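You operate a simulated robot arm through the tools that you are given. There is no shell and no other tool. Be economical: measure what you need, move in short steps, check, and stop when the job is done.

Carry out the task below with a simulated robot arm. There is one attempt and no reset: what you move stays moved.

TASK
Load the red blank on the cross slide and dial in its position.
Fine: blue spacer back on the spacer mat; cross knob to 10 mm, long knob to the setting card.
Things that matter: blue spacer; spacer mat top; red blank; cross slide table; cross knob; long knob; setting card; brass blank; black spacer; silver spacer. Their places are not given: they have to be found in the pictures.

It is judged by the outcome, as a careful person would: the job done as asked, and still so three seconds after it is handed in. It fails if anything else is knocked over, pushed out of place, dropped, spilled or broken.

THE ROBOT
A 6-joint arm with a two-finger parallel gripper, fixed in place. Base frame: the origin is at the foot of the arm, x ahead of it, y to its left, z up; the work surface is at about z = 0. Lengths are in m, angles in degrees, forces in N, time in s.
With the tool pointing down near the work surface it reaches from about 0.18 to 0.46 m from the base axis. Its first joint turns from -70.0 to 70.0 degrees. Payload 1.9 kg.
Tool frame: the origin (TCP) lies between the finger pads and is the grasp point; the fingertips stand 0.023 m ahead of it; z points along the fingers, y is the line along which they close. The gripper opens to 0.094 m. The fingers are 0.038 m wide and 0.01 m thick; the gripper's body (0.054 by 0.096 m) begins 0.039 m behind the TCP.
Orientation is that of the tool frame in the base frame, as a unit quaternion [w, x, y, z]. With the fingers straight down and closing along the base's y, the tool's x points along the base's -x, its y along +y and its z along -z.

THE INTERFACE
- The arm moves only by the tool play_rows. Its arguments are lists of equal length, an entry for each row: "slide": the shift along the tool's x, y, z in m, a list of three; "rot": the turn, a rotation vector about the tool's x, y, z in degrees, a list of three; "hand": the opening, from 0 (shut) to 1 (fully open). In form: {"slide": [[tx, ty, tz], ...], "rot": [[ax, ay, az], ...], "hand": [hand, ...]}. A call has 1 to 8 rows; each row shifts and turns the commanded pose from where the row before left it, along the tool's axes as they then stand. A row lasts 0.2 s, in which the tool goes at most 0.05 m and 8.6 degrees; a call with a longer step from one row to the next is refused whole, and so is a gripper value outside its range. A pose out of reach is approached as far as the arm can. The call stops where the force on the tool passes 50 N (or 10 N more than at its start, if that is more) or the arm is blocked; 0.2 s more then pass. The fingers move at their own pace (about 0.108 m/s each) and stop on an object; they squeeze with about 26 N. The grip force told is the motor's: it shows also when the fingers shut on nothing. Time passes only in rows, and 0.2 s behind the last, so rows that do not move let the fingers close. It gives the time, the measured TCP pose, the force on the tool (base axes), the opening and the grip force at its end, in the units of the frame above (readings bear some noise), and new pictures: "show" is both (left out), scene, wrist or none.
- Cameras (640 x 400 px; columns grow to the right, rows downward): "scene" is fixed at [0.0284, 0.2986, 0.4235]; the picture's right is [-0.94, -0.35, 0.00], its down [-0.20, 0.53, -0.83] and it looks along [0.29, -0.77, -0.56] (base axes); focal length 214 px, centre (320, 200). "wrist" rides on the gripper at [-0.039, 0, -0.044] in the tool frame; the picture's right is [0.00, -1.00, 0.00], its down [0.97, 0.00, -0.24] and it looks along [0.24, 0.00, 0.97] (tool axes); focal length 218 px, centre (320, 200).
- pixel_to_xyz(camera, pixels): for up to 12 pixels [column, row] of the newest picture of that camera ("zoom" is the newest enlarged one), the place [x, y, z] in the base frame of the surface seen there, good to about 0.002 m. No time passes.
- enlarge(camera, box): a new picture of the part [left, top, right, bottom] of that camera's present view, enlarged. No time passes.
- close_job(): hands the job in; it is judged then, once.

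Work in short steps. Measure before you move; look again where a grasp or a placing could have gone wrong, and mend it. You have 80 turns and 120 pictures in all, those below and enlarged ones among them. Open the gripper and draw the arm clear of the work before you hand the job in, unless the task says otherwise; then end with one line.

The tools are called after "Request:" as name(argument=value, ...) on one line, values as JSON. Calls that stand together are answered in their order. play_rows: Moves the arm, as the interface text tells. Its arguments: {"type":"object","properties":{"slide":{"type":"array"},"rot":{"type":"array"},"hand":{"type":"array"},"show":{"type":"string","enum":["both","scene","wrist","none"]}},"required":["slide","rot","hand"]} The other tools are called the same way: pixel_to_xyz (camera, pixels) gives the place of the surface under pixels of a picture; enlarge (camera, box) takes an enlarged picture of a part of a camera's view; close_job () hands the job in.

At the start:

```text
t: 0.0
eef_pos: [0.2645, -0.0483, 0.3546]
ee_rot: [0.0, 0.0, 1.0, 0.001]
contact_force: [0.0, -0.1, 0.3]
grip_width: 0.0941
gripper_force: 0.1
```

scene: 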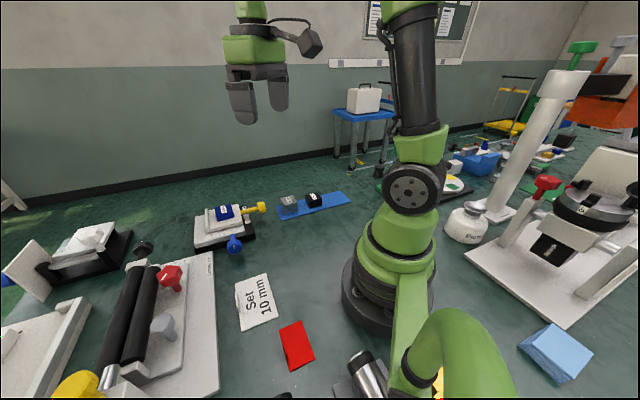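
wrist: 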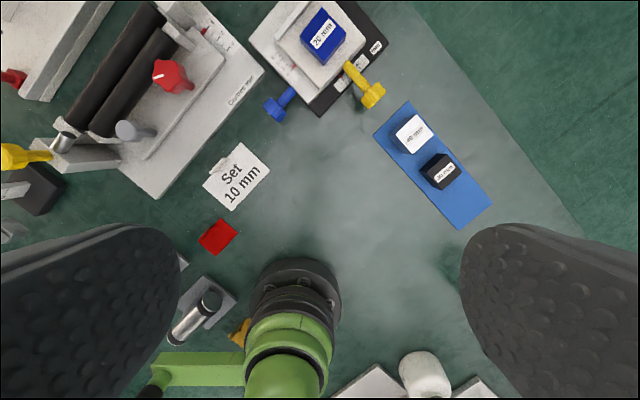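

The wrist picture shows the cross slide with the blue spacer (323,38), knobs blue (278,105) and yellow (372,92), the mat with two spacers, the card, and the red blank at (218,237). I enlarge to read the details.

Request:
enlarge(camera="wrist", box=[240, 0, 400, 125])

Request:
enlarge(camera="scene", box=[180, 180, 360, 292])

Request:
enlarge(camera="wrist", box=[160, 125, 320, 350])

Request:
pixel_to_xyz(camera="wrist", pixels=[[323, 38], [278, 105], [372, 92], [412, 133], [440, 170], [218, 237], [238, 175], [290, 45], [460, 200], [400, 115], [360, 20], [320, 75]])

```text
3.20 times, centred on (320, 62) of wrist
```

zoom: 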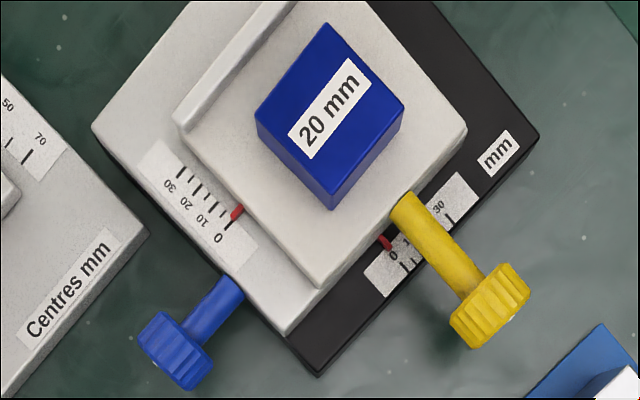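

```text
3.56 times, centred on (270, 236) of scene
```

zoom: 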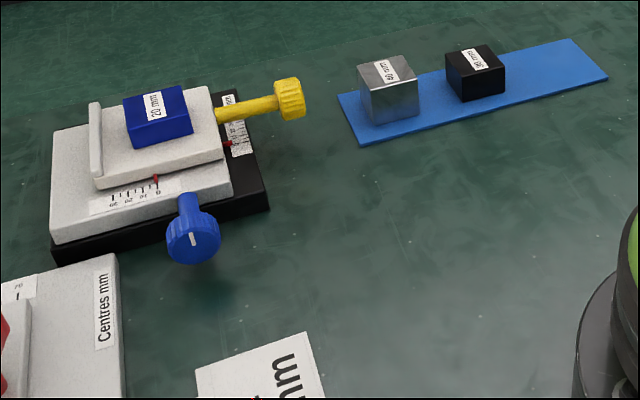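

```text
1.78 times, centred on (240, 238) of wrist
```

zoom: 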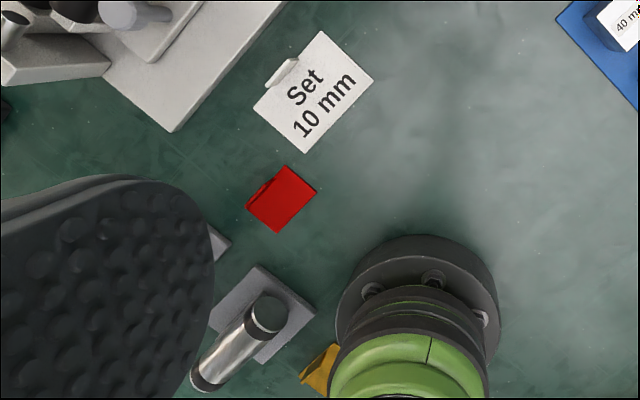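

```text
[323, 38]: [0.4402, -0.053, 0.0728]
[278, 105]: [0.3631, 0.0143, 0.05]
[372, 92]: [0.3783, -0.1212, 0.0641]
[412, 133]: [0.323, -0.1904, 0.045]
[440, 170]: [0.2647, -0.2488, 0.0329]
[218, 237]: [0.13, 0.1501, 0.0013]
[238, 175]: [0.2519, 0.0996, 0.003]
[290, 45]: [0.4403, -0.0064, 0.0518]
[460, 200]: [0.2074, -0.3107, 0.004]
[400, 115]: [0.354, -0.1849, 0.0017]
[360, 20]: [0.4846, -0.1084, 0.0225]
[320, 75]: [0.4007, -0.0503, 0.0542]
```

Request:
enlarge(camera="scene", box=[220, 260, 340, 380])

Request:
enlarge(camera="scene", box=[320, 330, 480, 400])

Request:
pixel_to_xyz(camera="scene", pixels=[[295, 335], [300, 355], [281, 345], [280, 326], [301, 320], [315, 357], [290, 370], [438, 382], [256, 300], [285, 340]])

```text
3.33 times, centred on (280, 320) of scene
```

zoom: 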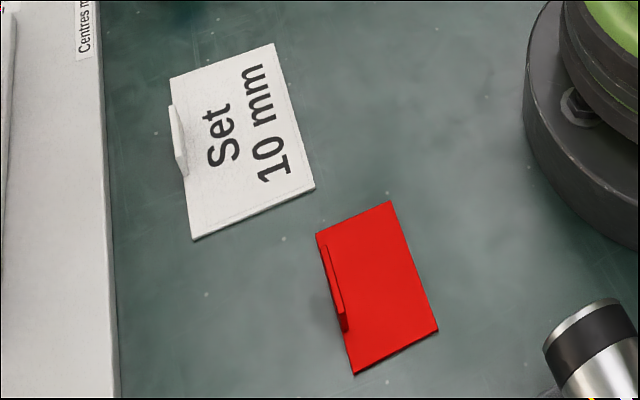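

```text
4.00 times, centred on (400, 365) of scene
```

zoom: 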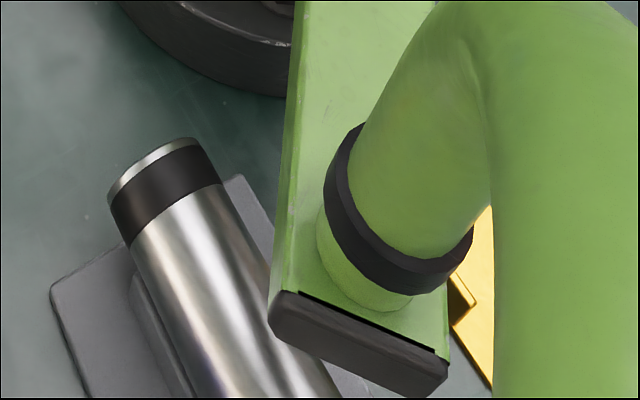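

```text
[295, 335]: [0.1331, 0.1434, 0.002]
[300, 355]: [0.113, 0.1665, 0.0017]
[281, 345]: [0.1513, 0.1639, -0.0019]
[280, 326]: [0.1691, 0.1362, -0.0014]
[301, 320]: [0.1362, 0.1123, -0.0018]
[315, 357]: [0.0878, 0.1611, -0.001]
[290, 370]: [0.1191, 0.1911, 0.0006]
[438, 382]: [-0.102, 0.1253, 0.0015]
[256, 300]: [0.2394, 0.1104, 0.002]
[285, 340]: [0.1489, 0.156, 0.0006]
```

The red thing is a flat tabbed card only 2 mm high, so the red blank is probably elsewhere; I look round the rest of the scene.

Request:
enlarge(camera="scene", box=[0, 210, 220, 400])

Request:
enlarge(camera="scene", box=[430, 100, 640, 390])

Request:
enlarge(camera="wrist", box=[0, 0, 260, 240])

```text
2.11 times, centred on (110, 305) of scene
```

zoom: 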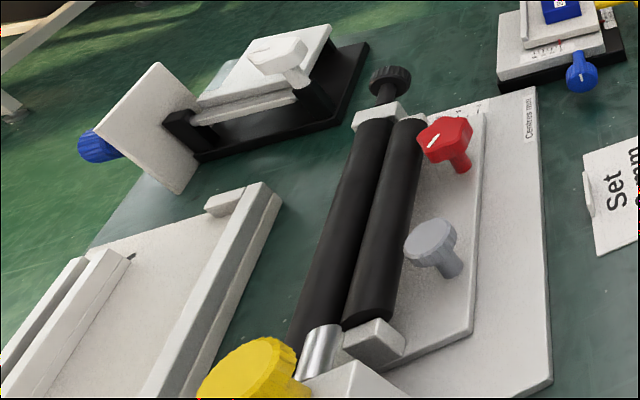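

```text
1.38 times, centred on (535, 245) of scene
```

zoom: 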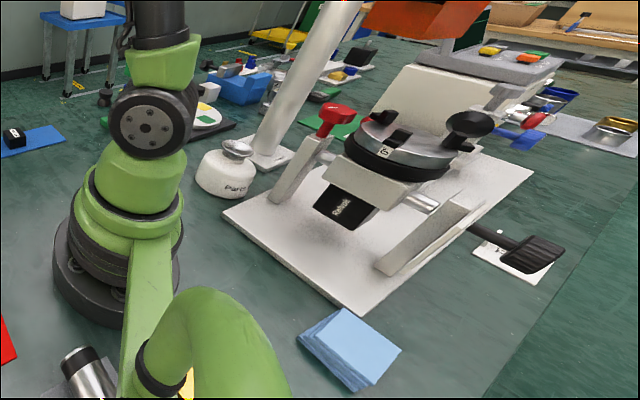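

```text
1.67 times, centred on (130, 120) of wrist
```

zoom: 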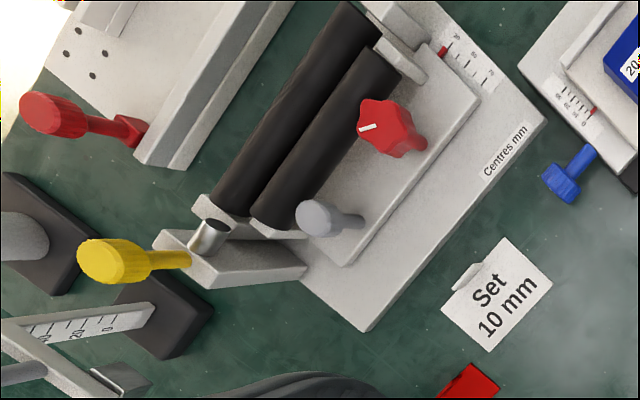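

Next I look from above the left and near side, to see the red item closely and search for other candidates.

Request:
play_rows(slide=[[0.01, 0.045, 0], [0.01, 0.045, 0], [0.01, 0.045, 0], [0.01, 0.045, 0], [0, 0, 0]], rot=[[0, 0, 0], [0, 0, 0], [0, 0, 0], [0, 0, 0], [0, 0, 0]], hand=[1, 1, 1, 1, 1])

```text
t: 1.2
eef_pos: [0.2237, 0.1328, 0.3541]
ee_rot: [0.0, 0.0, 1.0, 0.0]
contact_force: [-0.5, 0.0, -0.2]
grip_width: 0.0942
gripper_force: 0.1
```

scene: 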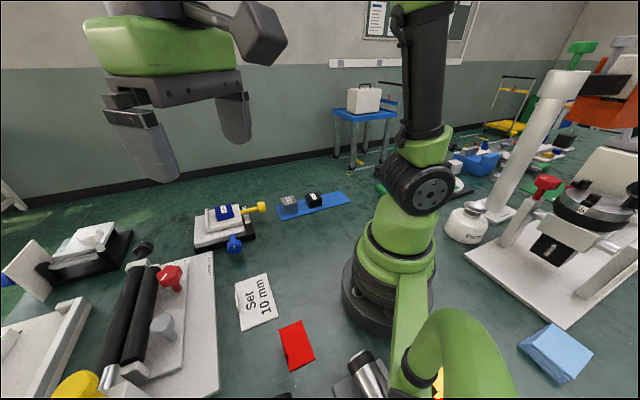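
wrist: 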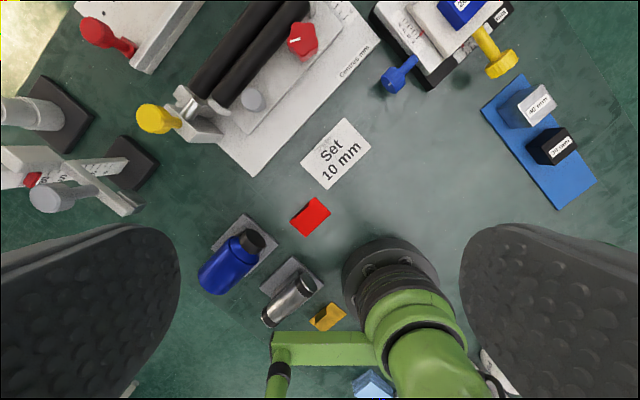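

Request:
enlarge(camera="wrist", box=[250, 110, 390, 340])

Request:
pixel_to_xyz(camera="wrist", pixels=[[310, 217], [318, 198], [291, 216], [307, 236], [330, 213], [300, 205], [327, 317], [287, 300], [236, 258]])

Request:
enlarge(camera="scene", box=[270, 310, 330, 380])

```text
1.74 times, centred on (320, 225) of wrist
```

zoom: 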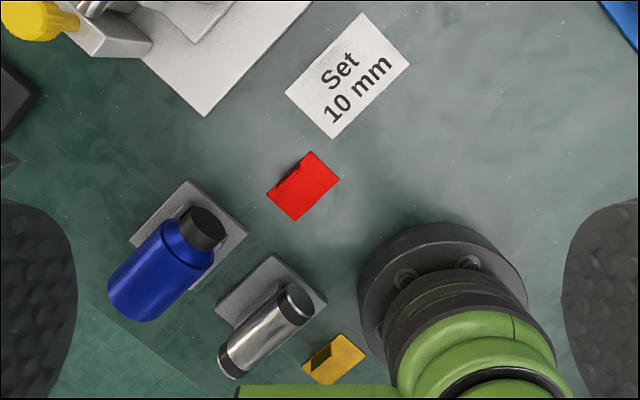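

```text
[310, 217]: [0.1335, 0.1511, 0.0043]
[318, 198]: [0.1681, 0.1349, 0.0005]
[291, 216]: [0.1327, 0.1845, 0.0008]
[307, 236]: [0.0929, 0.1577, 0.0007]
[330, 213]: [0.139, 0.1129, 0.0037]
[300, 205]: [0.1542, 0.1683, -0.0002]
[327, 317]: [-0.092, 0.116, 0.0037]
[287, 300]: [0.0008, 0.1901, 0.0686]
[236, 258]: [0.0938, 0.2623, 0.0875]
```

```text
5.71 times, centred on (300, 345) of scene
```

zoom: 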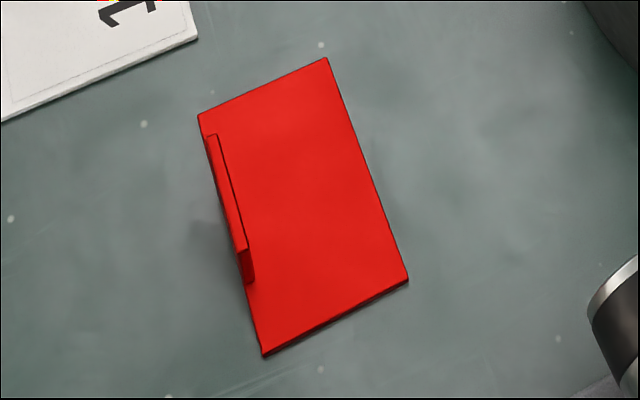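

Red plate (60×37 mm, upright tab on its +x+y long edge) and its brass twin near the base are the blanks. Now I go over the cross slide for a close look at scales, knobs and spacer.

Request:
play_rows(slide=[[-0.02, -0.045, 0], [-0.025, -0.04, 0.01], [-0.03, -0.035, 0.015], [-0.035, -0.03, 0.02], [-0.03, -0.02, 0.03], [-0.02, -0.01, 0.03], [0, 0, 0]], rot=[[0, 0, 0], [0, 0, 0], [0, 0, 0], [0, 0, 0], [0, 0, 0], [0, 0, 0], [0, 0, 0]], hand=[1, 1, 1, 1, 1, 1, 1], show="wrist")

Request:
enlarge(camera="wrist", box=[180, 40, 460, 260])

```text
refused: row 4 steps farther than a row can; nothing moved
```

```text
1.82 times, centred on (320, 150) of wrist
```

zoom: 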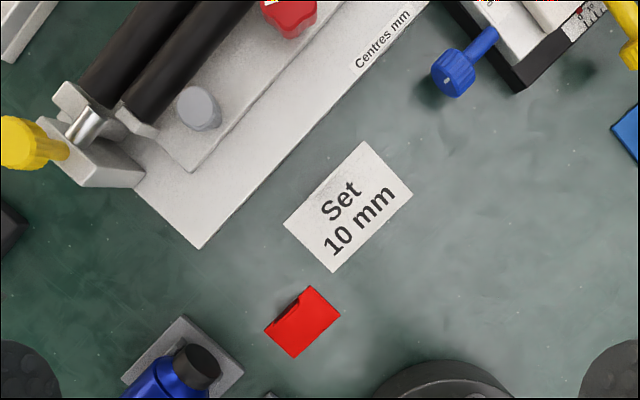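

The card clearly reads "Set 10 mm". A step was slightly too long, so I resend it shorter.

Request:
play_rows(slide=[[-0.02, -0.04, 0], [-0.025, -0.04, 0.01], [-0.03, -0.035, 0.015], [-0.03, -0.03, 0.02], [-0.03, -0.02, 0.03], [-0.02, -0.015, 0.03], [0, 0, 0]], rot=[[0, 0, 0], [0, 0, 0], [0, 0, 0], [0, 0, 0], [0, 0, 0], [0, 0, 0], [0, 0, 0]], hand=[1, 1, 1, 1, 1, 1, 1], show="wrist")

```text
t: 2.8
eef_pos: [0.3783, -0.0456, 0.2513]
ee_rot: [0.0, -0.001, 1.0, -0.001]
contact_force: [-0.4, -0.5, -0.8]
grip_width: 0.0939
gripper_force: 0.0
```

wrist: 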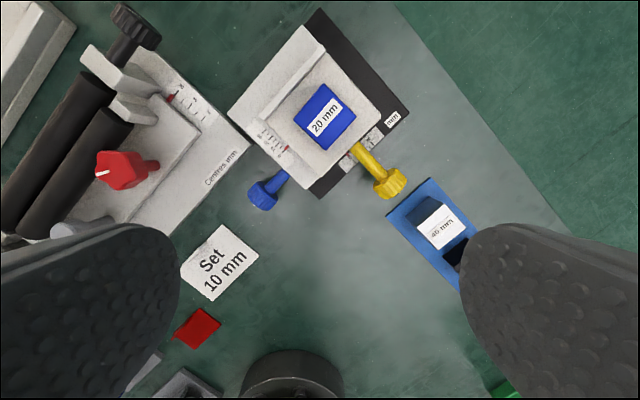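

Request:
enlarge(camera="wrist", box=[220, 60, 420, 220])

Request:
pixel_to_xyz(camera="wrist", pixels=[[323, 84], [294, 117], [330, 149], [355, 117], [262, 195], [284, 176], [392, 184], [358, 148], [326, 117], [320, 170], [370, 125], [310, 70]])

Request:
pixel_to_xyz(camera="wrist", pixels=[[432, 178], [385, 212], [426, 200], [416, 220], [447, 244], [466, 222], [460, 290], [300, 60], [240, 112], [325, 178], [384, 128]])

```text
2.50 times, centred on (320, 140) of wrist
```

zoom: 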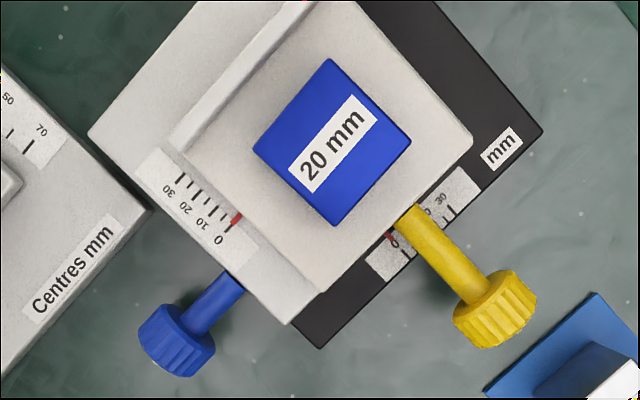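

```text
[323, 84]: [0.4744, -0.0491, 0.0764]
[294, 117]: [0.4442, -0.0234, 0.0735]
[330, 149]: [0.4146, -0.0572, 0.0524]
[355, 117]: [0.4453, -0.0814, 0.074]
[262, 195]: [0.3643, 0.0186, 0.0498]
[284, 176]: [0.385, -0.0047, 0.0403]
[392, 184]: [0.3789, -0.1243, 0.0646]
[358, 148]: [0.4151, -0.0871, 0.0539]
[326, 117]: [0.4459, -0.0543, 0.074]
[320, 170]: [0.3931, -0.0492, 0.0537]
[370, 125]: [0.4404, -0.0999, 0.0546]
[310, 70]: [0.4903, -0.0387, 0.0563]
```

```text
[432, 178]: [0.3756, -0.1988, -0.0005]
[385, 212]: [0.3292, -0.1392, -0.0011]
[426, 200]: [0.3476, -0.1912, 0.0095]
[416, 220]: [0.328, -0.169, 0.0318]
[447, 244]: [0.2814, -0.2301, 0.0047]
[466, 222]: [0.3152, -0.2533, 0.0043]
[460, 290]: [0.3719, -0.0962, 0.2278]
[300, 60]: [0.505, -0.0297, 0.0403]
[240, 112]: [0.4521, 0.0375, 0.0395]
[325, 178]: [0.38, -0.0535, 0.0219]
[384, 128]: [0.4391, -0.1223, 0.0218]
```

Table top is z≈0.054; spacer centre is ≈(0.4445,−0.053), top 0.074, sides at ~45°. I rotate the tool 45° so the fingers close parallel to the fence and hover above it.

Request:
play_rows(slide=[[0, 0, 0], [0, 0, 0], [0, 0, 0], [0, 0, 0], [0, 0, 0], [0, 0, 0], [-0.0207, -0.026, 0.03], [-0.0207, -0.026, 0.03]], rot=[[0, 0, -7.5], [0, 0, -7.5], [0, 0, -7.5], [0, 0, -7.5], [0, 0, -7.5], [0, 0, -7.5], [0, 0, 0], [0, 0, 0]], hand=[1, 1, 1, 1, 1, 1, 1, 1])

```text
t: 4.6
eef_pos: [0.4477, -0.0556, 0.1865]
ee_rot: [0.0, -0.384, 0.923, 0.001]
contact_force: [0.1, -0.3, 0.5]
grip_width: 0.0941
gripper_force: 0.1
```

scene: 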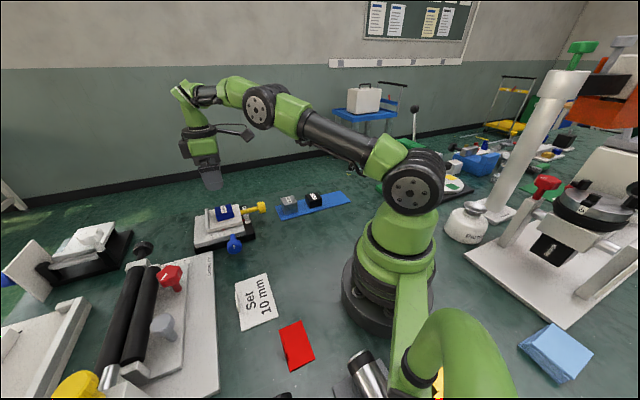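
wrist: 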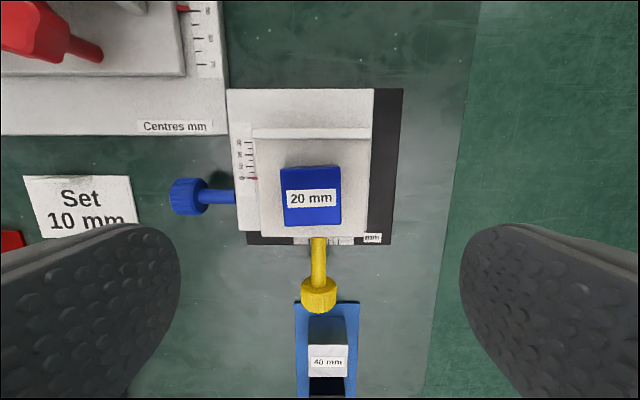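

Request:
enlarge(camera="wrist", box=[220, 80, 420, 330])

Request:
pixel_to_xyz(camera="wrist", pixels=[[282, 170], [339, 168], [285, 224], [340, 223], [310, 132], [256, 142], [369, 142], [262, 234], [364, 234], [319, 295], [188, 196], [318, 260]])

```text
1.60 times, centred on (320, 205) of wrist
```

zoom: 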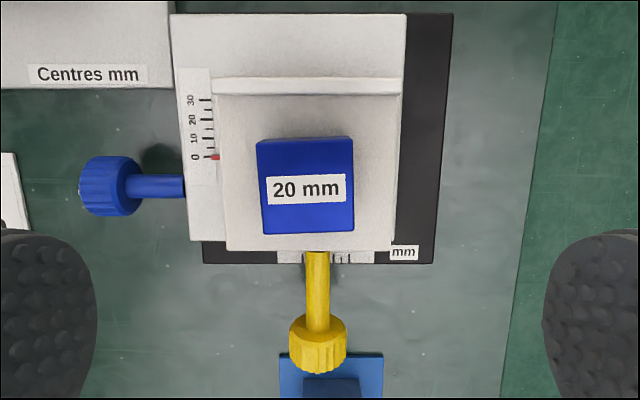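

```text
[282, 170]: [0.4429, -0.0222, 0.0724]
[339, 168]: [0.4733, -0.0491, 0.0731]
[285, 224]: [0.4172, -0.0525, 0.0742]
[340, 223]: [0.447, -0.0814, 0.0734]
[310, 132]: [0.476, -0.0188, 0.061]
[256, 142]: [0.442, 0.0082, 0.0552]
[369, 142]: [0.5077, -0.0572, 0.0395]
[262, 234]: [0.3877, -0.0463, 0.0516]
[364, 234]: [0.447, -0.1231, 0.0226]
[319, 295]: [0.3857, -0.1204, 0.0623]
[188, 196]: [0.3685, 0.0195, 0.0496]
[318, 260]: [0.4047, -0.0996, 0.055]
```

Request:
play_rows(slide=[[-0.0012, 0.0049, 0.035], [0, 0, 0.035], [0, 0, 0.025], [0, 0, 0.011], [0, 0, 0], [0, 0, 0], [0, 0, 0]], rot=[[0, 0, 0], [0, 0, 0], [0, 0, 0], [0, 0, 0], [0, 0, 0], [0, 0, 0], [0, 0, 0]], hand=[1, 1, 1, 1, 1, 0, 0])

```text
t: 6.2
eef_pos: [0.4436, -0.0503, 0.0815]
ee_rot: [0.0, -0.382, 0.924, 0.0]
contact_force: [-0.2, 0.3, -0.3]
grip_width: 0.0428
gripper_force: 25.7
```

scene: 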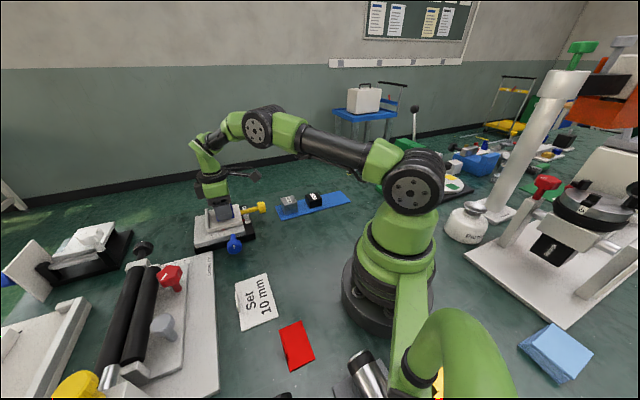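
wrist: 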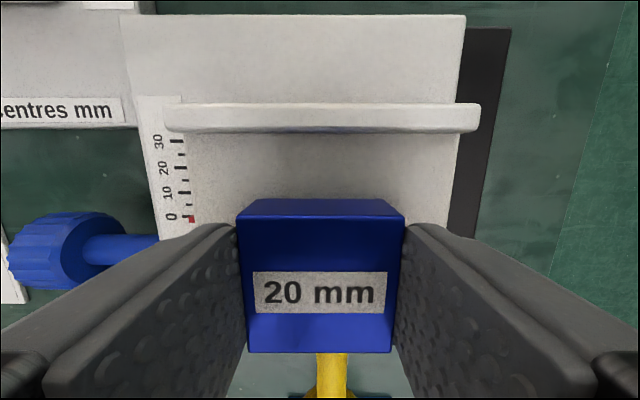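

Spacer is held (42.8 mm). I lift and travel toward the mat's vacant end.

Request:
play_rows(slide=[[0, 0, -0.03], [0, 0, -0.04], [0, 0, -0.04], [0.04, -0.003, 0], [0.045, -0.003, 0], [0.045, -0.003, 0], [0.045, -0.003, 0], [0.04, -0.002, 0]], rot=[[0, 0, 0], [0, 0, 0], [0, 0, 0], [0, 0, 0], [0, 0, 0], [0, 0, 0], [0, 0, 0], [0, 0, 0]], hand=[0, 0, 0, 0, 0, 0, 0, 0])

```text
t: 8.0
eef_pos: [0.2984, -0.2117, 0.1918]
ee_rot: [0.001, -0.383, 0.924, 0.0]
contact_force: [0.2, -0.3, -0.2]
grip_width: 0.0432
gripper_force: 25.6
```

scene: 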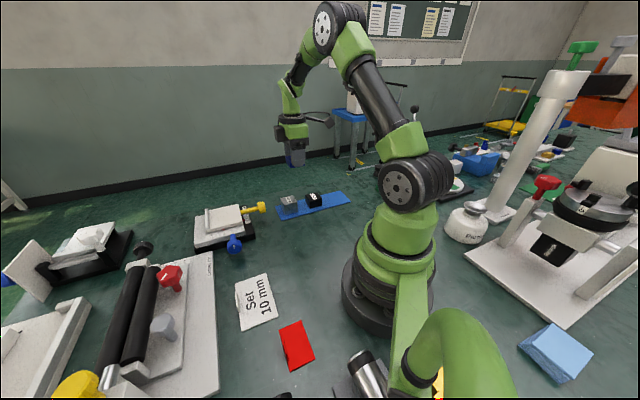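
wrist: 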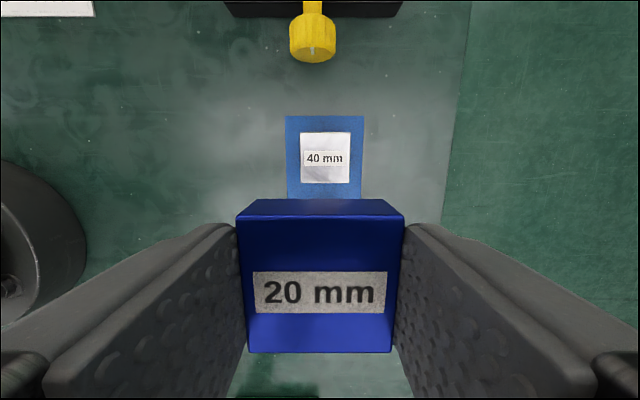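

Request:
enlarge(camera="scene", box=[270, 175, 370, 235])

Request:
pixel_to_xyz(camera="wrist", pixels=[[288, 119], [362, 119], [290, 195], [362, 190], [302, 134], [349, 134], [303, 183], [349, 182]])

Request:
pixel_to_xyz(camera="scene", pixels=[[322, 193], [340, 193], [350, 200], [326, 206], [335, 200], [314, 194], [306, 208], [281, 219]])

```text
6.40 times, centred on (320, 205) of scene
```

zoom: 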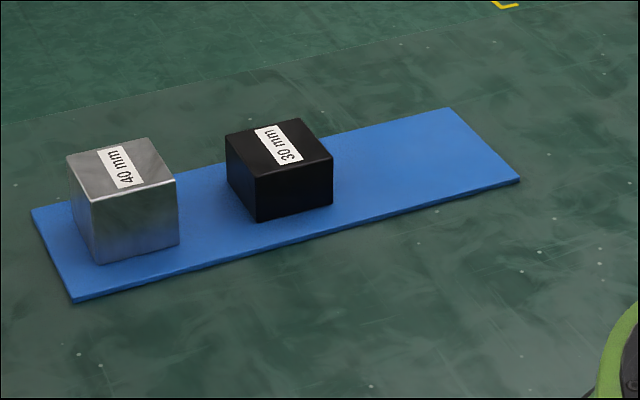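

```text
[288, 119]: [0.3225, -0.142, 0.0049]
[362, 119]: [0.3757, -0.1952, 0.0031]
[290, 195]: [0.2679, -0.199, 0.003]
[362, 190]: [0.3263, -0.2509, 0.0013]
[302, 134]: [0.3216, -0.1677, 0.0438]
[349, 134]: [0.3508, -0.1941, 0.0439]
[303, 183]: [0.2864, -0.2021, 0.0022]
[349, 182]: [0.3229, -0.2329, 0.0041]
```

```text
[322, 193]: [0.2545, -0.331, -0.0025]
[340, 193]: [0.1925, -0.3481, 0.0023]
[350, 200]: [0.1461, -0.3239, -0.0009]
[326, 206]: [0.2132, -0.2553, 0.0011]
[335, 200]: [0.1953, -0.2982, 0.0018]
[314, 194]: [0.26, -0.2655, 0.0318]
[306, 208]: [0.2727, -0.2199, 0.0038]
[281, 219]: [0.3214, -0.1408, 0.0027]
```

Request:
pixel_to_xyz(camera="zoom", pixels=[[446, 110], [515, 180], [425, 155], [340, 200], [400, 120], [38, 210], [75, 297], [330, 200], [325, 150], [257, 175], [280, 125]])

```text
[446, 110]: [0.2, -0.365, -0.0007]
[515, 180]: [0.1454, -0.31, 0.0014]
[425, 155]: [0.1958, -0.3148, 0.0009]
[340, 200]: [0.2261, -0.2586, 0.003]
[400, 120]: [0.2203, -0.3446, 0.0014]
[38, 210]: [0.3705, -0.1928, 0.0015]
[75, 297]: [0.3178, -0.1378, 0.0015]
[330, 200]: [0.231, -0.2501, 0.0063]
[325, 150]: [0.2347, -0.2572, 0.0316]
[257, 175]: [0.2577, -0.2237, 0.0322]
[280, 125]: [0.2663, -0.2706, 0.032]
```

Vacant spot centre on the mat ≈(0.211,−0.307). Move over it and lower most of the way.

Request:
play_rows(slide=[[0.043, -0.002, 0], [0.043, -0.002, 0], [0.043, -0.002, 0], [0, 0, 0.04], [0, 0, 0.04], [0, 0, 0.035], [0, 0, 0]], rot=[[0, 0, 0], [0, 0, 0], [0, 0, 0], [0, 0, 0], [0, 0, 0], [0, 0, 0], [0, 0, 0]], hand=[0, 0, 0, 0, 0, 0, 0])

Request:
enlarge(camera="scene", box=[270, 155, 370, 235])

```text
t: 9.6
eef_pos: [0.2128, -0.3096, 0.0751]
ee_rot: [0.0, -0.383, 0.924, 0.0]
contact_force: [0.8, 0.3, 0.0]
grip_width: 0.0433
gripper_force: 26.4
```

scene: 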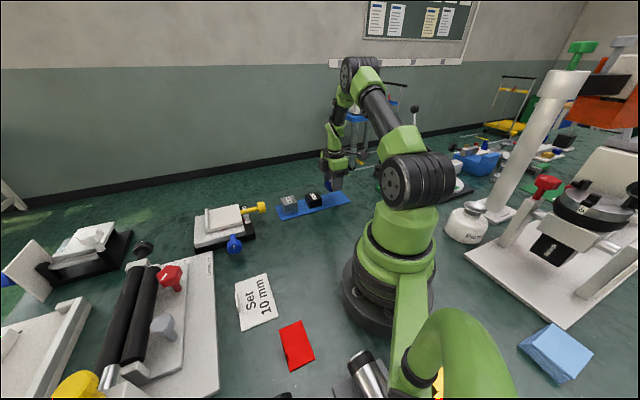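
wrist: 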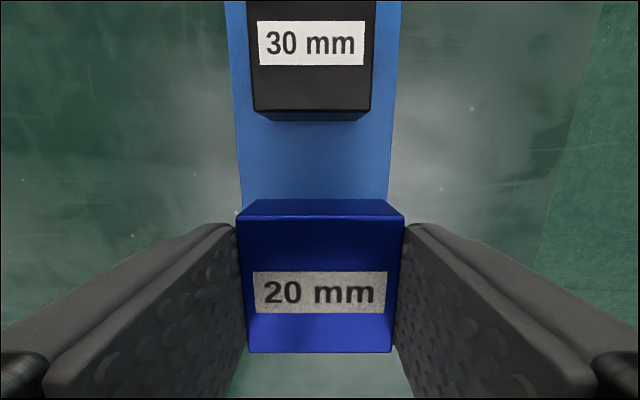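

```text
5.00 times, centred on (320, 195) of scene
```

zoom: 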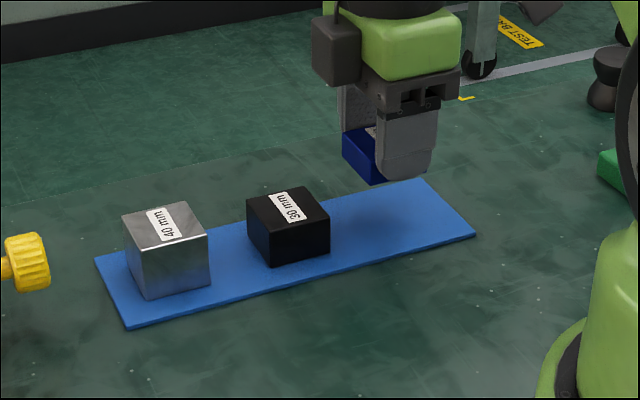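

Lined up centrally with the mat; lower gently to contact height.

Request:
play_rows(slide=[[0, 0, 0.025], [0, 0, 0.012], [0, 0, 0.004], [0, 0, 0.002], [0, 0, 0]], rot=[[0, 0, 0], [0, 0, 0], [0, 0, 0], [0, 0, 0], [0, 0, 0]], hand=[0, 0, 0, 0, 0], show="scene")

Request:
enlarge(camera="scene", box=[270, 155, 370, 235])

```text
t: 10.8
eef_pos: [0.2144, -0.3076, 0.0332]
ee_rot: [0.0, -0.383, 0.924, 0.001]
contact_force: [-0.4, 0.2, -0.1]
grip_width: 0.0432
gripper_force: 26.0
```

scene: 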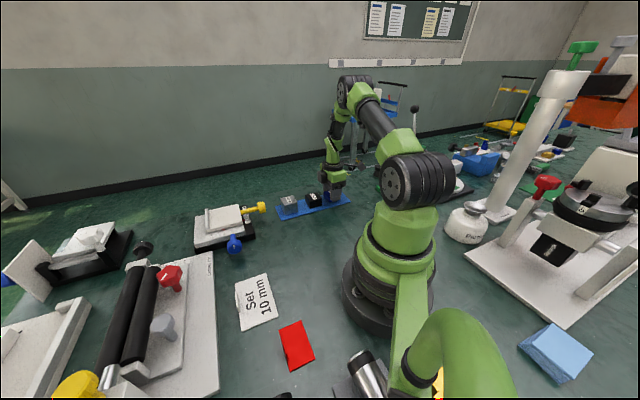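

```text
5.00 times, centred on (320, 195) of scene
```

zoom: 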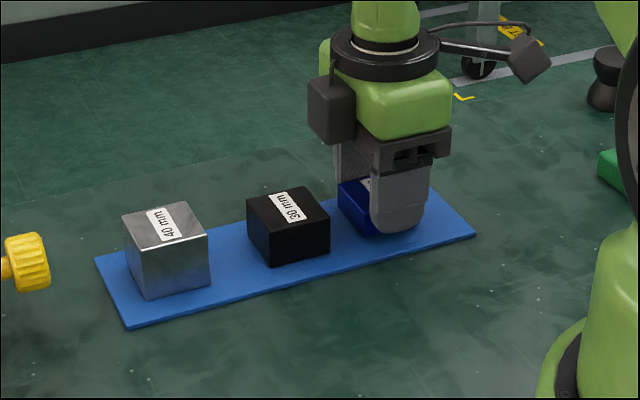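

No contact yet; creep down until the force rises.

Request:
play_rows(slide=[[0, 0, 0.0015], [0, 0, 0.001], [0, 0, 0]], rot=[[0, 0, 0], [0, 0, 0], [0, 0, 0]], hand=[0, 0, 0], show="none")

```text
t: 11.6
eef_pos: [0.2141, -0.3071, 0.0322]
ee_rot: [0.001, -0.382, 0.924, 0.0]
contact_force: [-1.4, 7.6, 19.6]
grip_width: 0.0431
gripper_force: 26.3
```

Contact made (≈20 N). Release and rise.

Request:
play_rows(slide=[[0, 0, -0.0015], [0, 0, 0], [0, 0, 0], [0, 0, -0.03], [0, 0, -0.045], [0, 0, -0.045], [0, 0, 0]], rot=[[0, 0, 0], [0, 0, 0], [0, 0, 0], [0, 0, 0], [0, 0, 0], [0, 0, 0], [0, 0, 0]], hand=[0, 1, 1, 1, 1, 1, 1])

```text
t: 13.2
eef_pos: [0.2148, -0.3068, 0.1528]
ee_rot: [0.0, -0.382, 0.924, 0.0]
contact_force: [-0.3, 0.2, -0.3]
grip_width: 0.0942
gripper_force: 0.1
```

scene: 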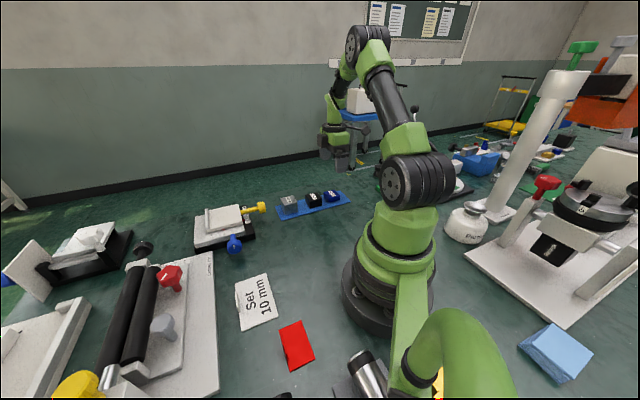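
wrist: 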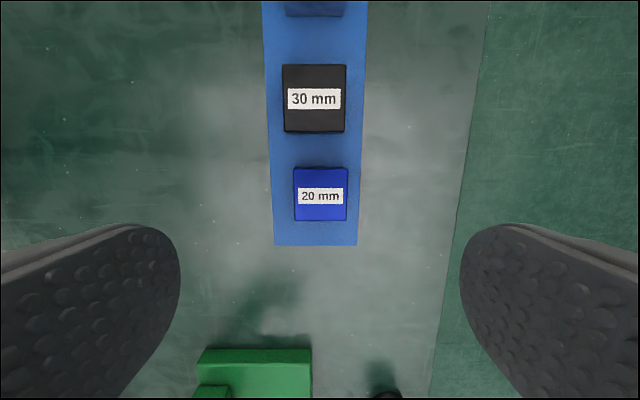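

Blue spacer is on the mat. Next the yellow knob: its axis lies along my tool x at this yaw, so I go above it for measurement.

Request:
play_rows(slide=[[-0.042, 0.002, 0], [-0.042, 0.002, 0], [-0.042, 0.002, 0], [-0.042, 0.002, 0], [-0.042, 0.002, 0], [-0.042, 0.001, 0], [0, 0, 0]], rot=[[0, 0, 0], [0, 0, 0], [0, 0, 0], [0, 0, 0], [0, 0, 0], [0, 0, 0], [0, 0, 0]], hand=[1, 1, 1, 1, 1, 1, 1], show="wrist")

Request:
enlarge(camera="wrist", box=[200, 40, 440, 260])

```text
t: 14.8
eef_pos: [0.3874, -0.1239, 0.1515]
ee_rot: [0.0, -0.383, 0.924, -0.001]
contact_force: [0.0, -0.7, -1.1]
grip_width: 0.0938
gripper_force: 0.0
```

wrist: 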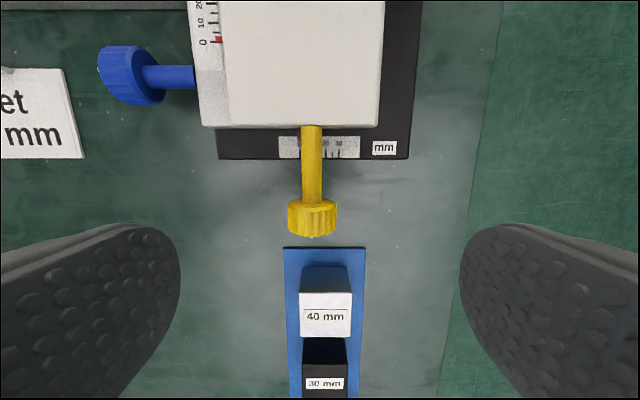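

```text
1.82 times, centred on (320, 150) of wrist
```

zoom: 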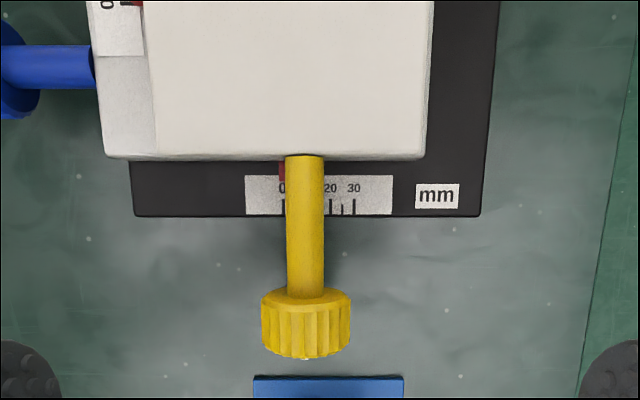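

Request:
pixel_to_xyz(camera="wrist", pixels=[[312, 203], [312, 220], [312, 234], [290, 218], [335, 218], [301, 180], [322, 180], [312, 150], [135, 75], [168, 76], [118, 55], [130, 98]])

```text
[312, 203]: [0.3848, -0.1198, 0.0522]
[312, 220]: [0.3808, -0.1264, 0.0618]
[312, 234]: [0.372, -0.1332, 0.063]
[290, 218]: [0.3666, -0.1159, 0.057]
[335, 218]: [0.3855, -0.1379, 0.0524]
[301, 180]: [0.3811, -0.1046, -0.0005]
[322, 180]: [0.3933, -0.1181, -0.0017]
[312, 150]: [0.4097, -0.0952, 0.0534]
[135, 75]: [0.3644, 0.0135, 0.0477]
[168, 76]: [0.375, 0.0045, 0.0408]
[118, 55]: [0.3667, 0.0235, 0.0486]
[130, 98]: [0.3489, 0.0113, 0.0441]
```

Knob centre ≈(0.378,−0.126), axis z≈0.0485, Ø≈29 mm. Descend and grip it.

Request:
play_rows(slide=[[0.0083, 0.0051, 0.03], [0, 0, 0.035], [0, 0, 0.028], [0, 0, 0.01], [0, 0, 0], [0, 0, 0], [0, 0, 0]], rot=[[0, 0, 0], [0, 0, 0], [0, 0, 0], [0, 0, 0], [0, 0, 0], [0, 0, 0], [0, 0, 0]], hand=[1, 1, 1, 0.6, 0, 0, 0], show="wrist")

```text
t: 16.4
eef_pos: [0.3787, -0.1243, 0.051]
ee_rot: [0.001, -0.383, 0.924, 0.0]
contact_force: [14.1, -8.4, -13.8]
grip_width: 0.0336
gripper_force: 45.3
```

wrist: 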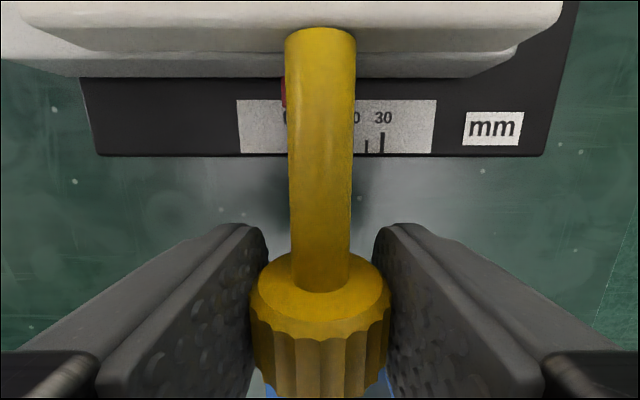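

Request:
play_rows(slide=[[0, -0.001, 0], [0, 0, 0]], rot=[[0, 0, 0], [0, 0, 0]], hand=[0, 0], show="none")

```text
t: 17.0
eef_pos: [0.3791, -0.124, 0.0514]
ee_rot: [0.0, -0.383, 0.924, 0.001]
contact_force: [-2.2, -0.8, 6.0]
grip_width: 0.0336
gripper_force: 44.5
```

Balanced now. Try a clockwise turn (as seen facing the knob) of 16° and watch the saddle scale.

Request:
play_rows(slide=[[0, 0, 0], [0, 0, 0], [0, 0, 0]], rot=[[-8, 0, 0], [-8, 0, 0], [0, 0, 0]], hand=[0, 0, 0])

Request:
enlarge(camera="scene", box=[180, 180, 290, 270])

```text
t: 17.8
eef_pos: [0.3793, -0.1248, 0.0521]
ee_rot: [-0.05, -0.381, 0.915, 0.126]
contact_force: [34.9, -10.6, -15.0]
grip_width: 0.0339
gripper_force: 45.2
```

scene: 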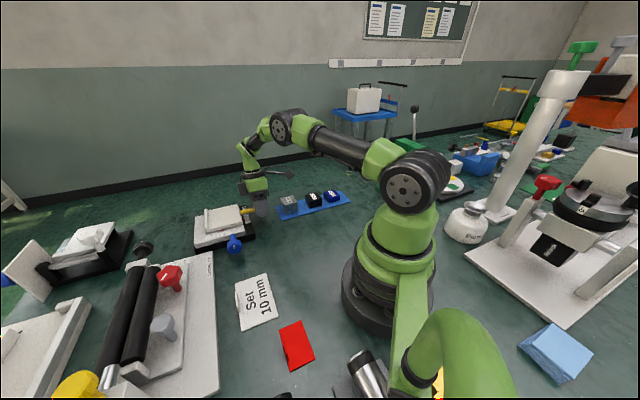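
wrist: 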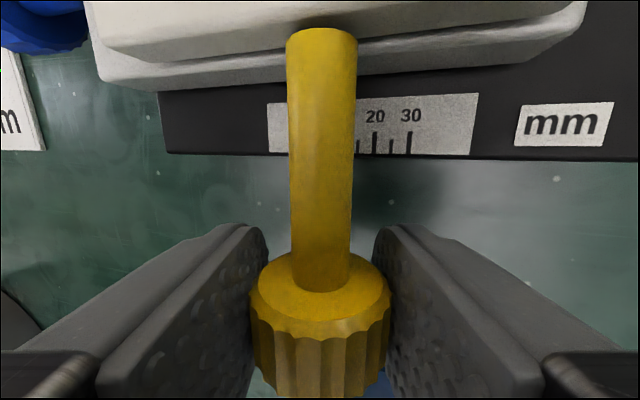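

```text
4.44 times, centred on (235, 225) of scene
```

zoom: 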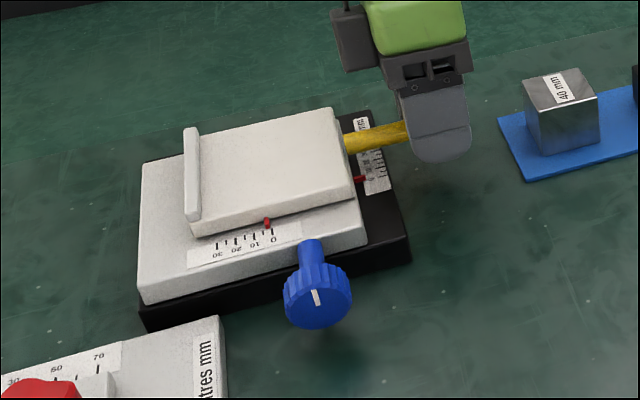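

Request:
enlarge(camera="scene", box=[222, 225, 262, 250])

```text
16.00 times, centred on (242, 238) of scene
```

zoom: 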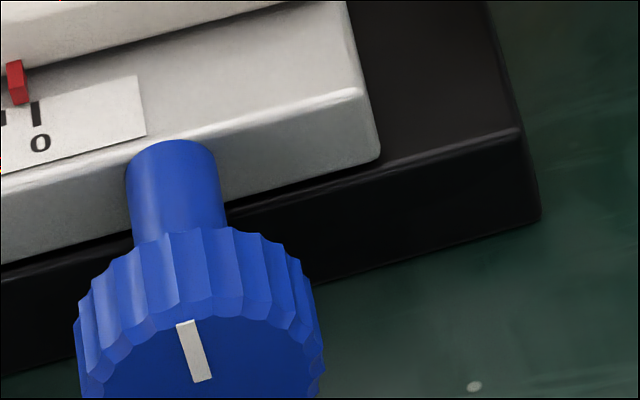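

Clockwise increases; the saddle pointer has moved inward to ~2–3 mm. The side force shows my TCP is ~5 mm above the axis, so I release, recentre and read the scale.

Request:
play_rows(slide=[[0, 0, 0], [0, 0, 0], [0, -0.0014, 0.0053], [0, 0, 0]], rot=[[0, 0, 0], [0, 0, 0], [0, 0, 0], [0, 0, 0]], hand=[0.53, 0.53, 0.53, 0.53], show="scene")

Request:
enlarge(camera="scene", box=[212, 218, 252, 243])

```text
t: 18.8
eef_pos: [0.3768, -0.1239, 0.0453]
ee_rot: [-0.053, -0.379, 0.915, 0.128]
contact_force: [-0.2, -0.5, 0.5]
grip_width: 0.0498
gripper_force: 0.2
```

scene: 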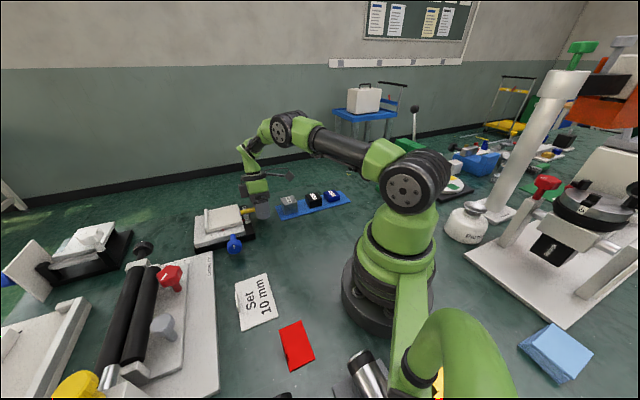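

```text
16.00 times, centred on (232, 230) of scene
```

zoom: 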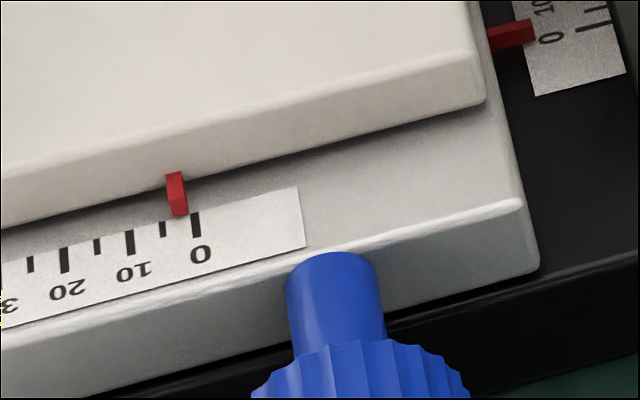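

Reading ≈2 mm after 16°. Swing the open hand about the knob axis to +40° tilt for a longer stroke.

Request:
play_rows(slide=[[-0.002, -0.002, 0], [0, 0, 0], [0, 0, 0], [0, 0, 0], [0, 0, 0], [0, 0, 0], [0, 0, 0], [0, 0, 0]], rot=[[0, 0, 0], [8, 0, 0], [8, 0, 0], [8, 0, 0], [8, 0, 0], [8, 0, 0], [8, 0, 0], [8, 0, 0]], hand=[0.53, 0.53, 0.53, 0.53, 0.53, 0.53, 0.53, 0.53])

```text
t: 20.6
eef_pos: [0.3755, -0.1269, 0.0452]
ee_rot: [0.094, -0.364, 0.886, -0.27]
contact_force: [-0.4, 0.0, -0.7]
grip_width: 0.05
gripper_force: 0.0
out of reach, approached as far as the arm can: row 6, 7
```

scene: 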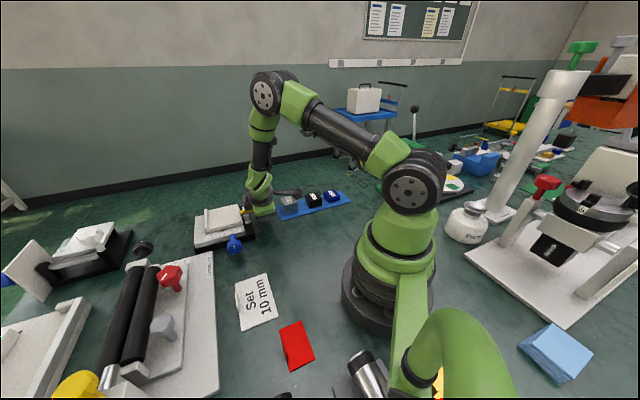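
wrist: 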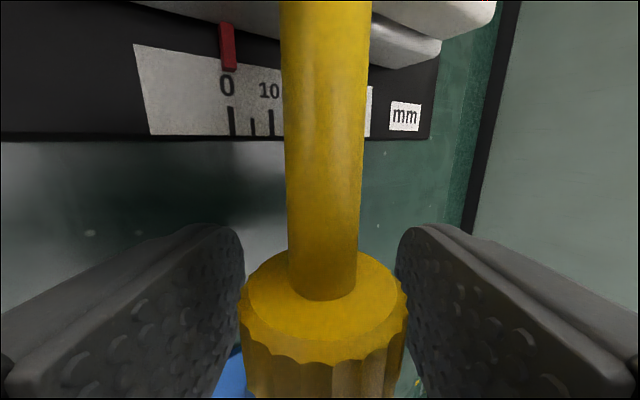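

Tilt reached 33° (limit), knob centred between the fingers. Grip and turn clockwise 40°, following the knob inward.

Request:
play_rows(slide=[[0, 0, 0], [0, 0, 0], [-0.001, 0, 0], [-0.001, 0, 0], [-0.001, 0, 0], [-0.001, 0, 0], [-0.001, 0, 0], [0, 0, 0]], rot=[[0, 0, 0], [0, 0, 0], [-8, 0, 0], [-8, 0, 0], [-8, 0, 0], [-8, 0, 0], [-8, 0, 0], [0, 0, 0]], hand=[0, 0, 0, 0, 0, 0, 0, 0])

Request:
enlarge(camera="scene", box=[207, 213, 257, 245])

```text
t: 22.4
eef_pos: [0.3769, -0.1287, 0.0456]
ee_rot: [-0.032, -0.371, 0.928, 0.018]
contact_force: [-17.9, -16.9, -2.5]
grip_width: 0.0338
gripper_force: 45.4
out of reach, approached as far as the arm can: row 4
```

scene: 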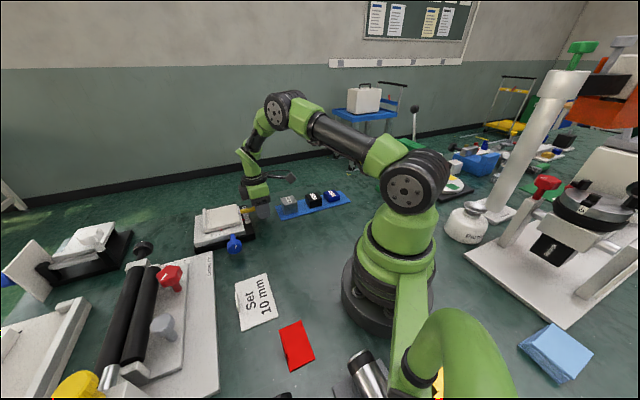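
wrist: 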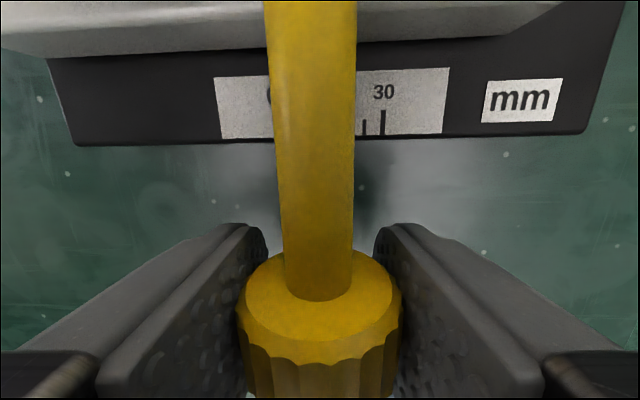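

```text
12.50 times, centred on (232, 229) of scene
```

zoom: 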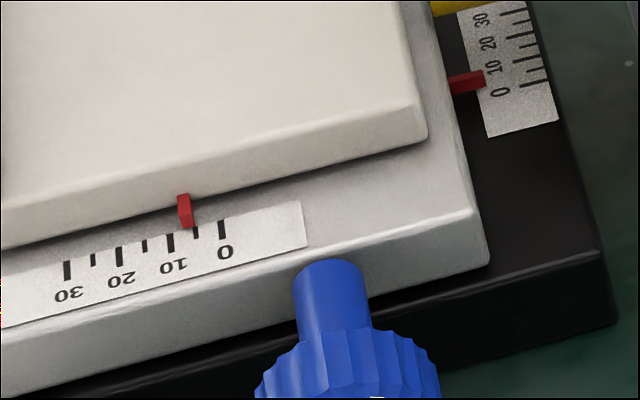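

Pointer ≈6 mm. Continue clockwise 24° without axial push.

Request:
play_rows(slide=[[0, 0, 0], [0, 0, 0], [0, 0, 0], [0, 0, 0]], rot=[[-8, 0, 0], [-8, 0, 0], [-8, 0, 0], [0, 0, 0]], hand=[0, 0, 0, 0], show="scene")

Request:
enlarge(camera="scene", box=[207, 213, 257, 245])

```text
t: 23.2
eef_pos: [0.3746, -0.1253, 0.0453]
ee_rot: [-0.095, -0.373, 0.907, 0.17]
contact_force: [33.5, -12.3, -25.4]
grip_width: 0.0334
gripper_force: 44.7
out of reach, approached as far as the arm can: row 3
stopped in row 3: the force on the tool passed its limit (the readings are from after the stop); the commanded pose is now the measured one
```

scene: 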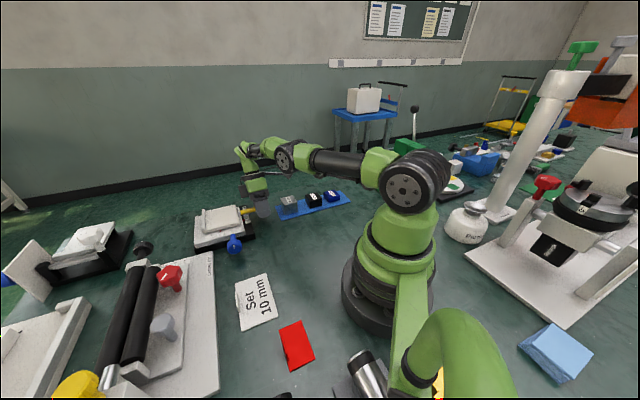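

```text
12.50 times, centred on (232, 229) of scene
```

zoom: 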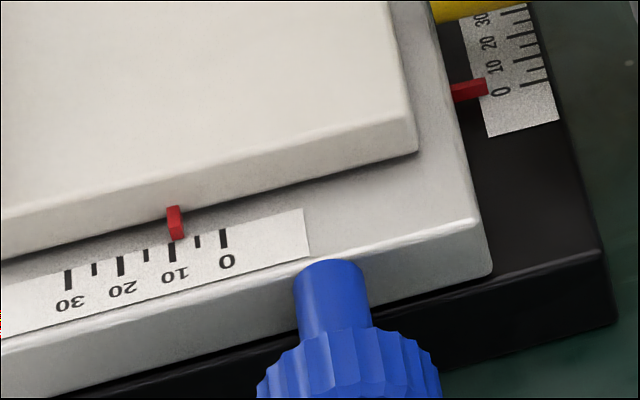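

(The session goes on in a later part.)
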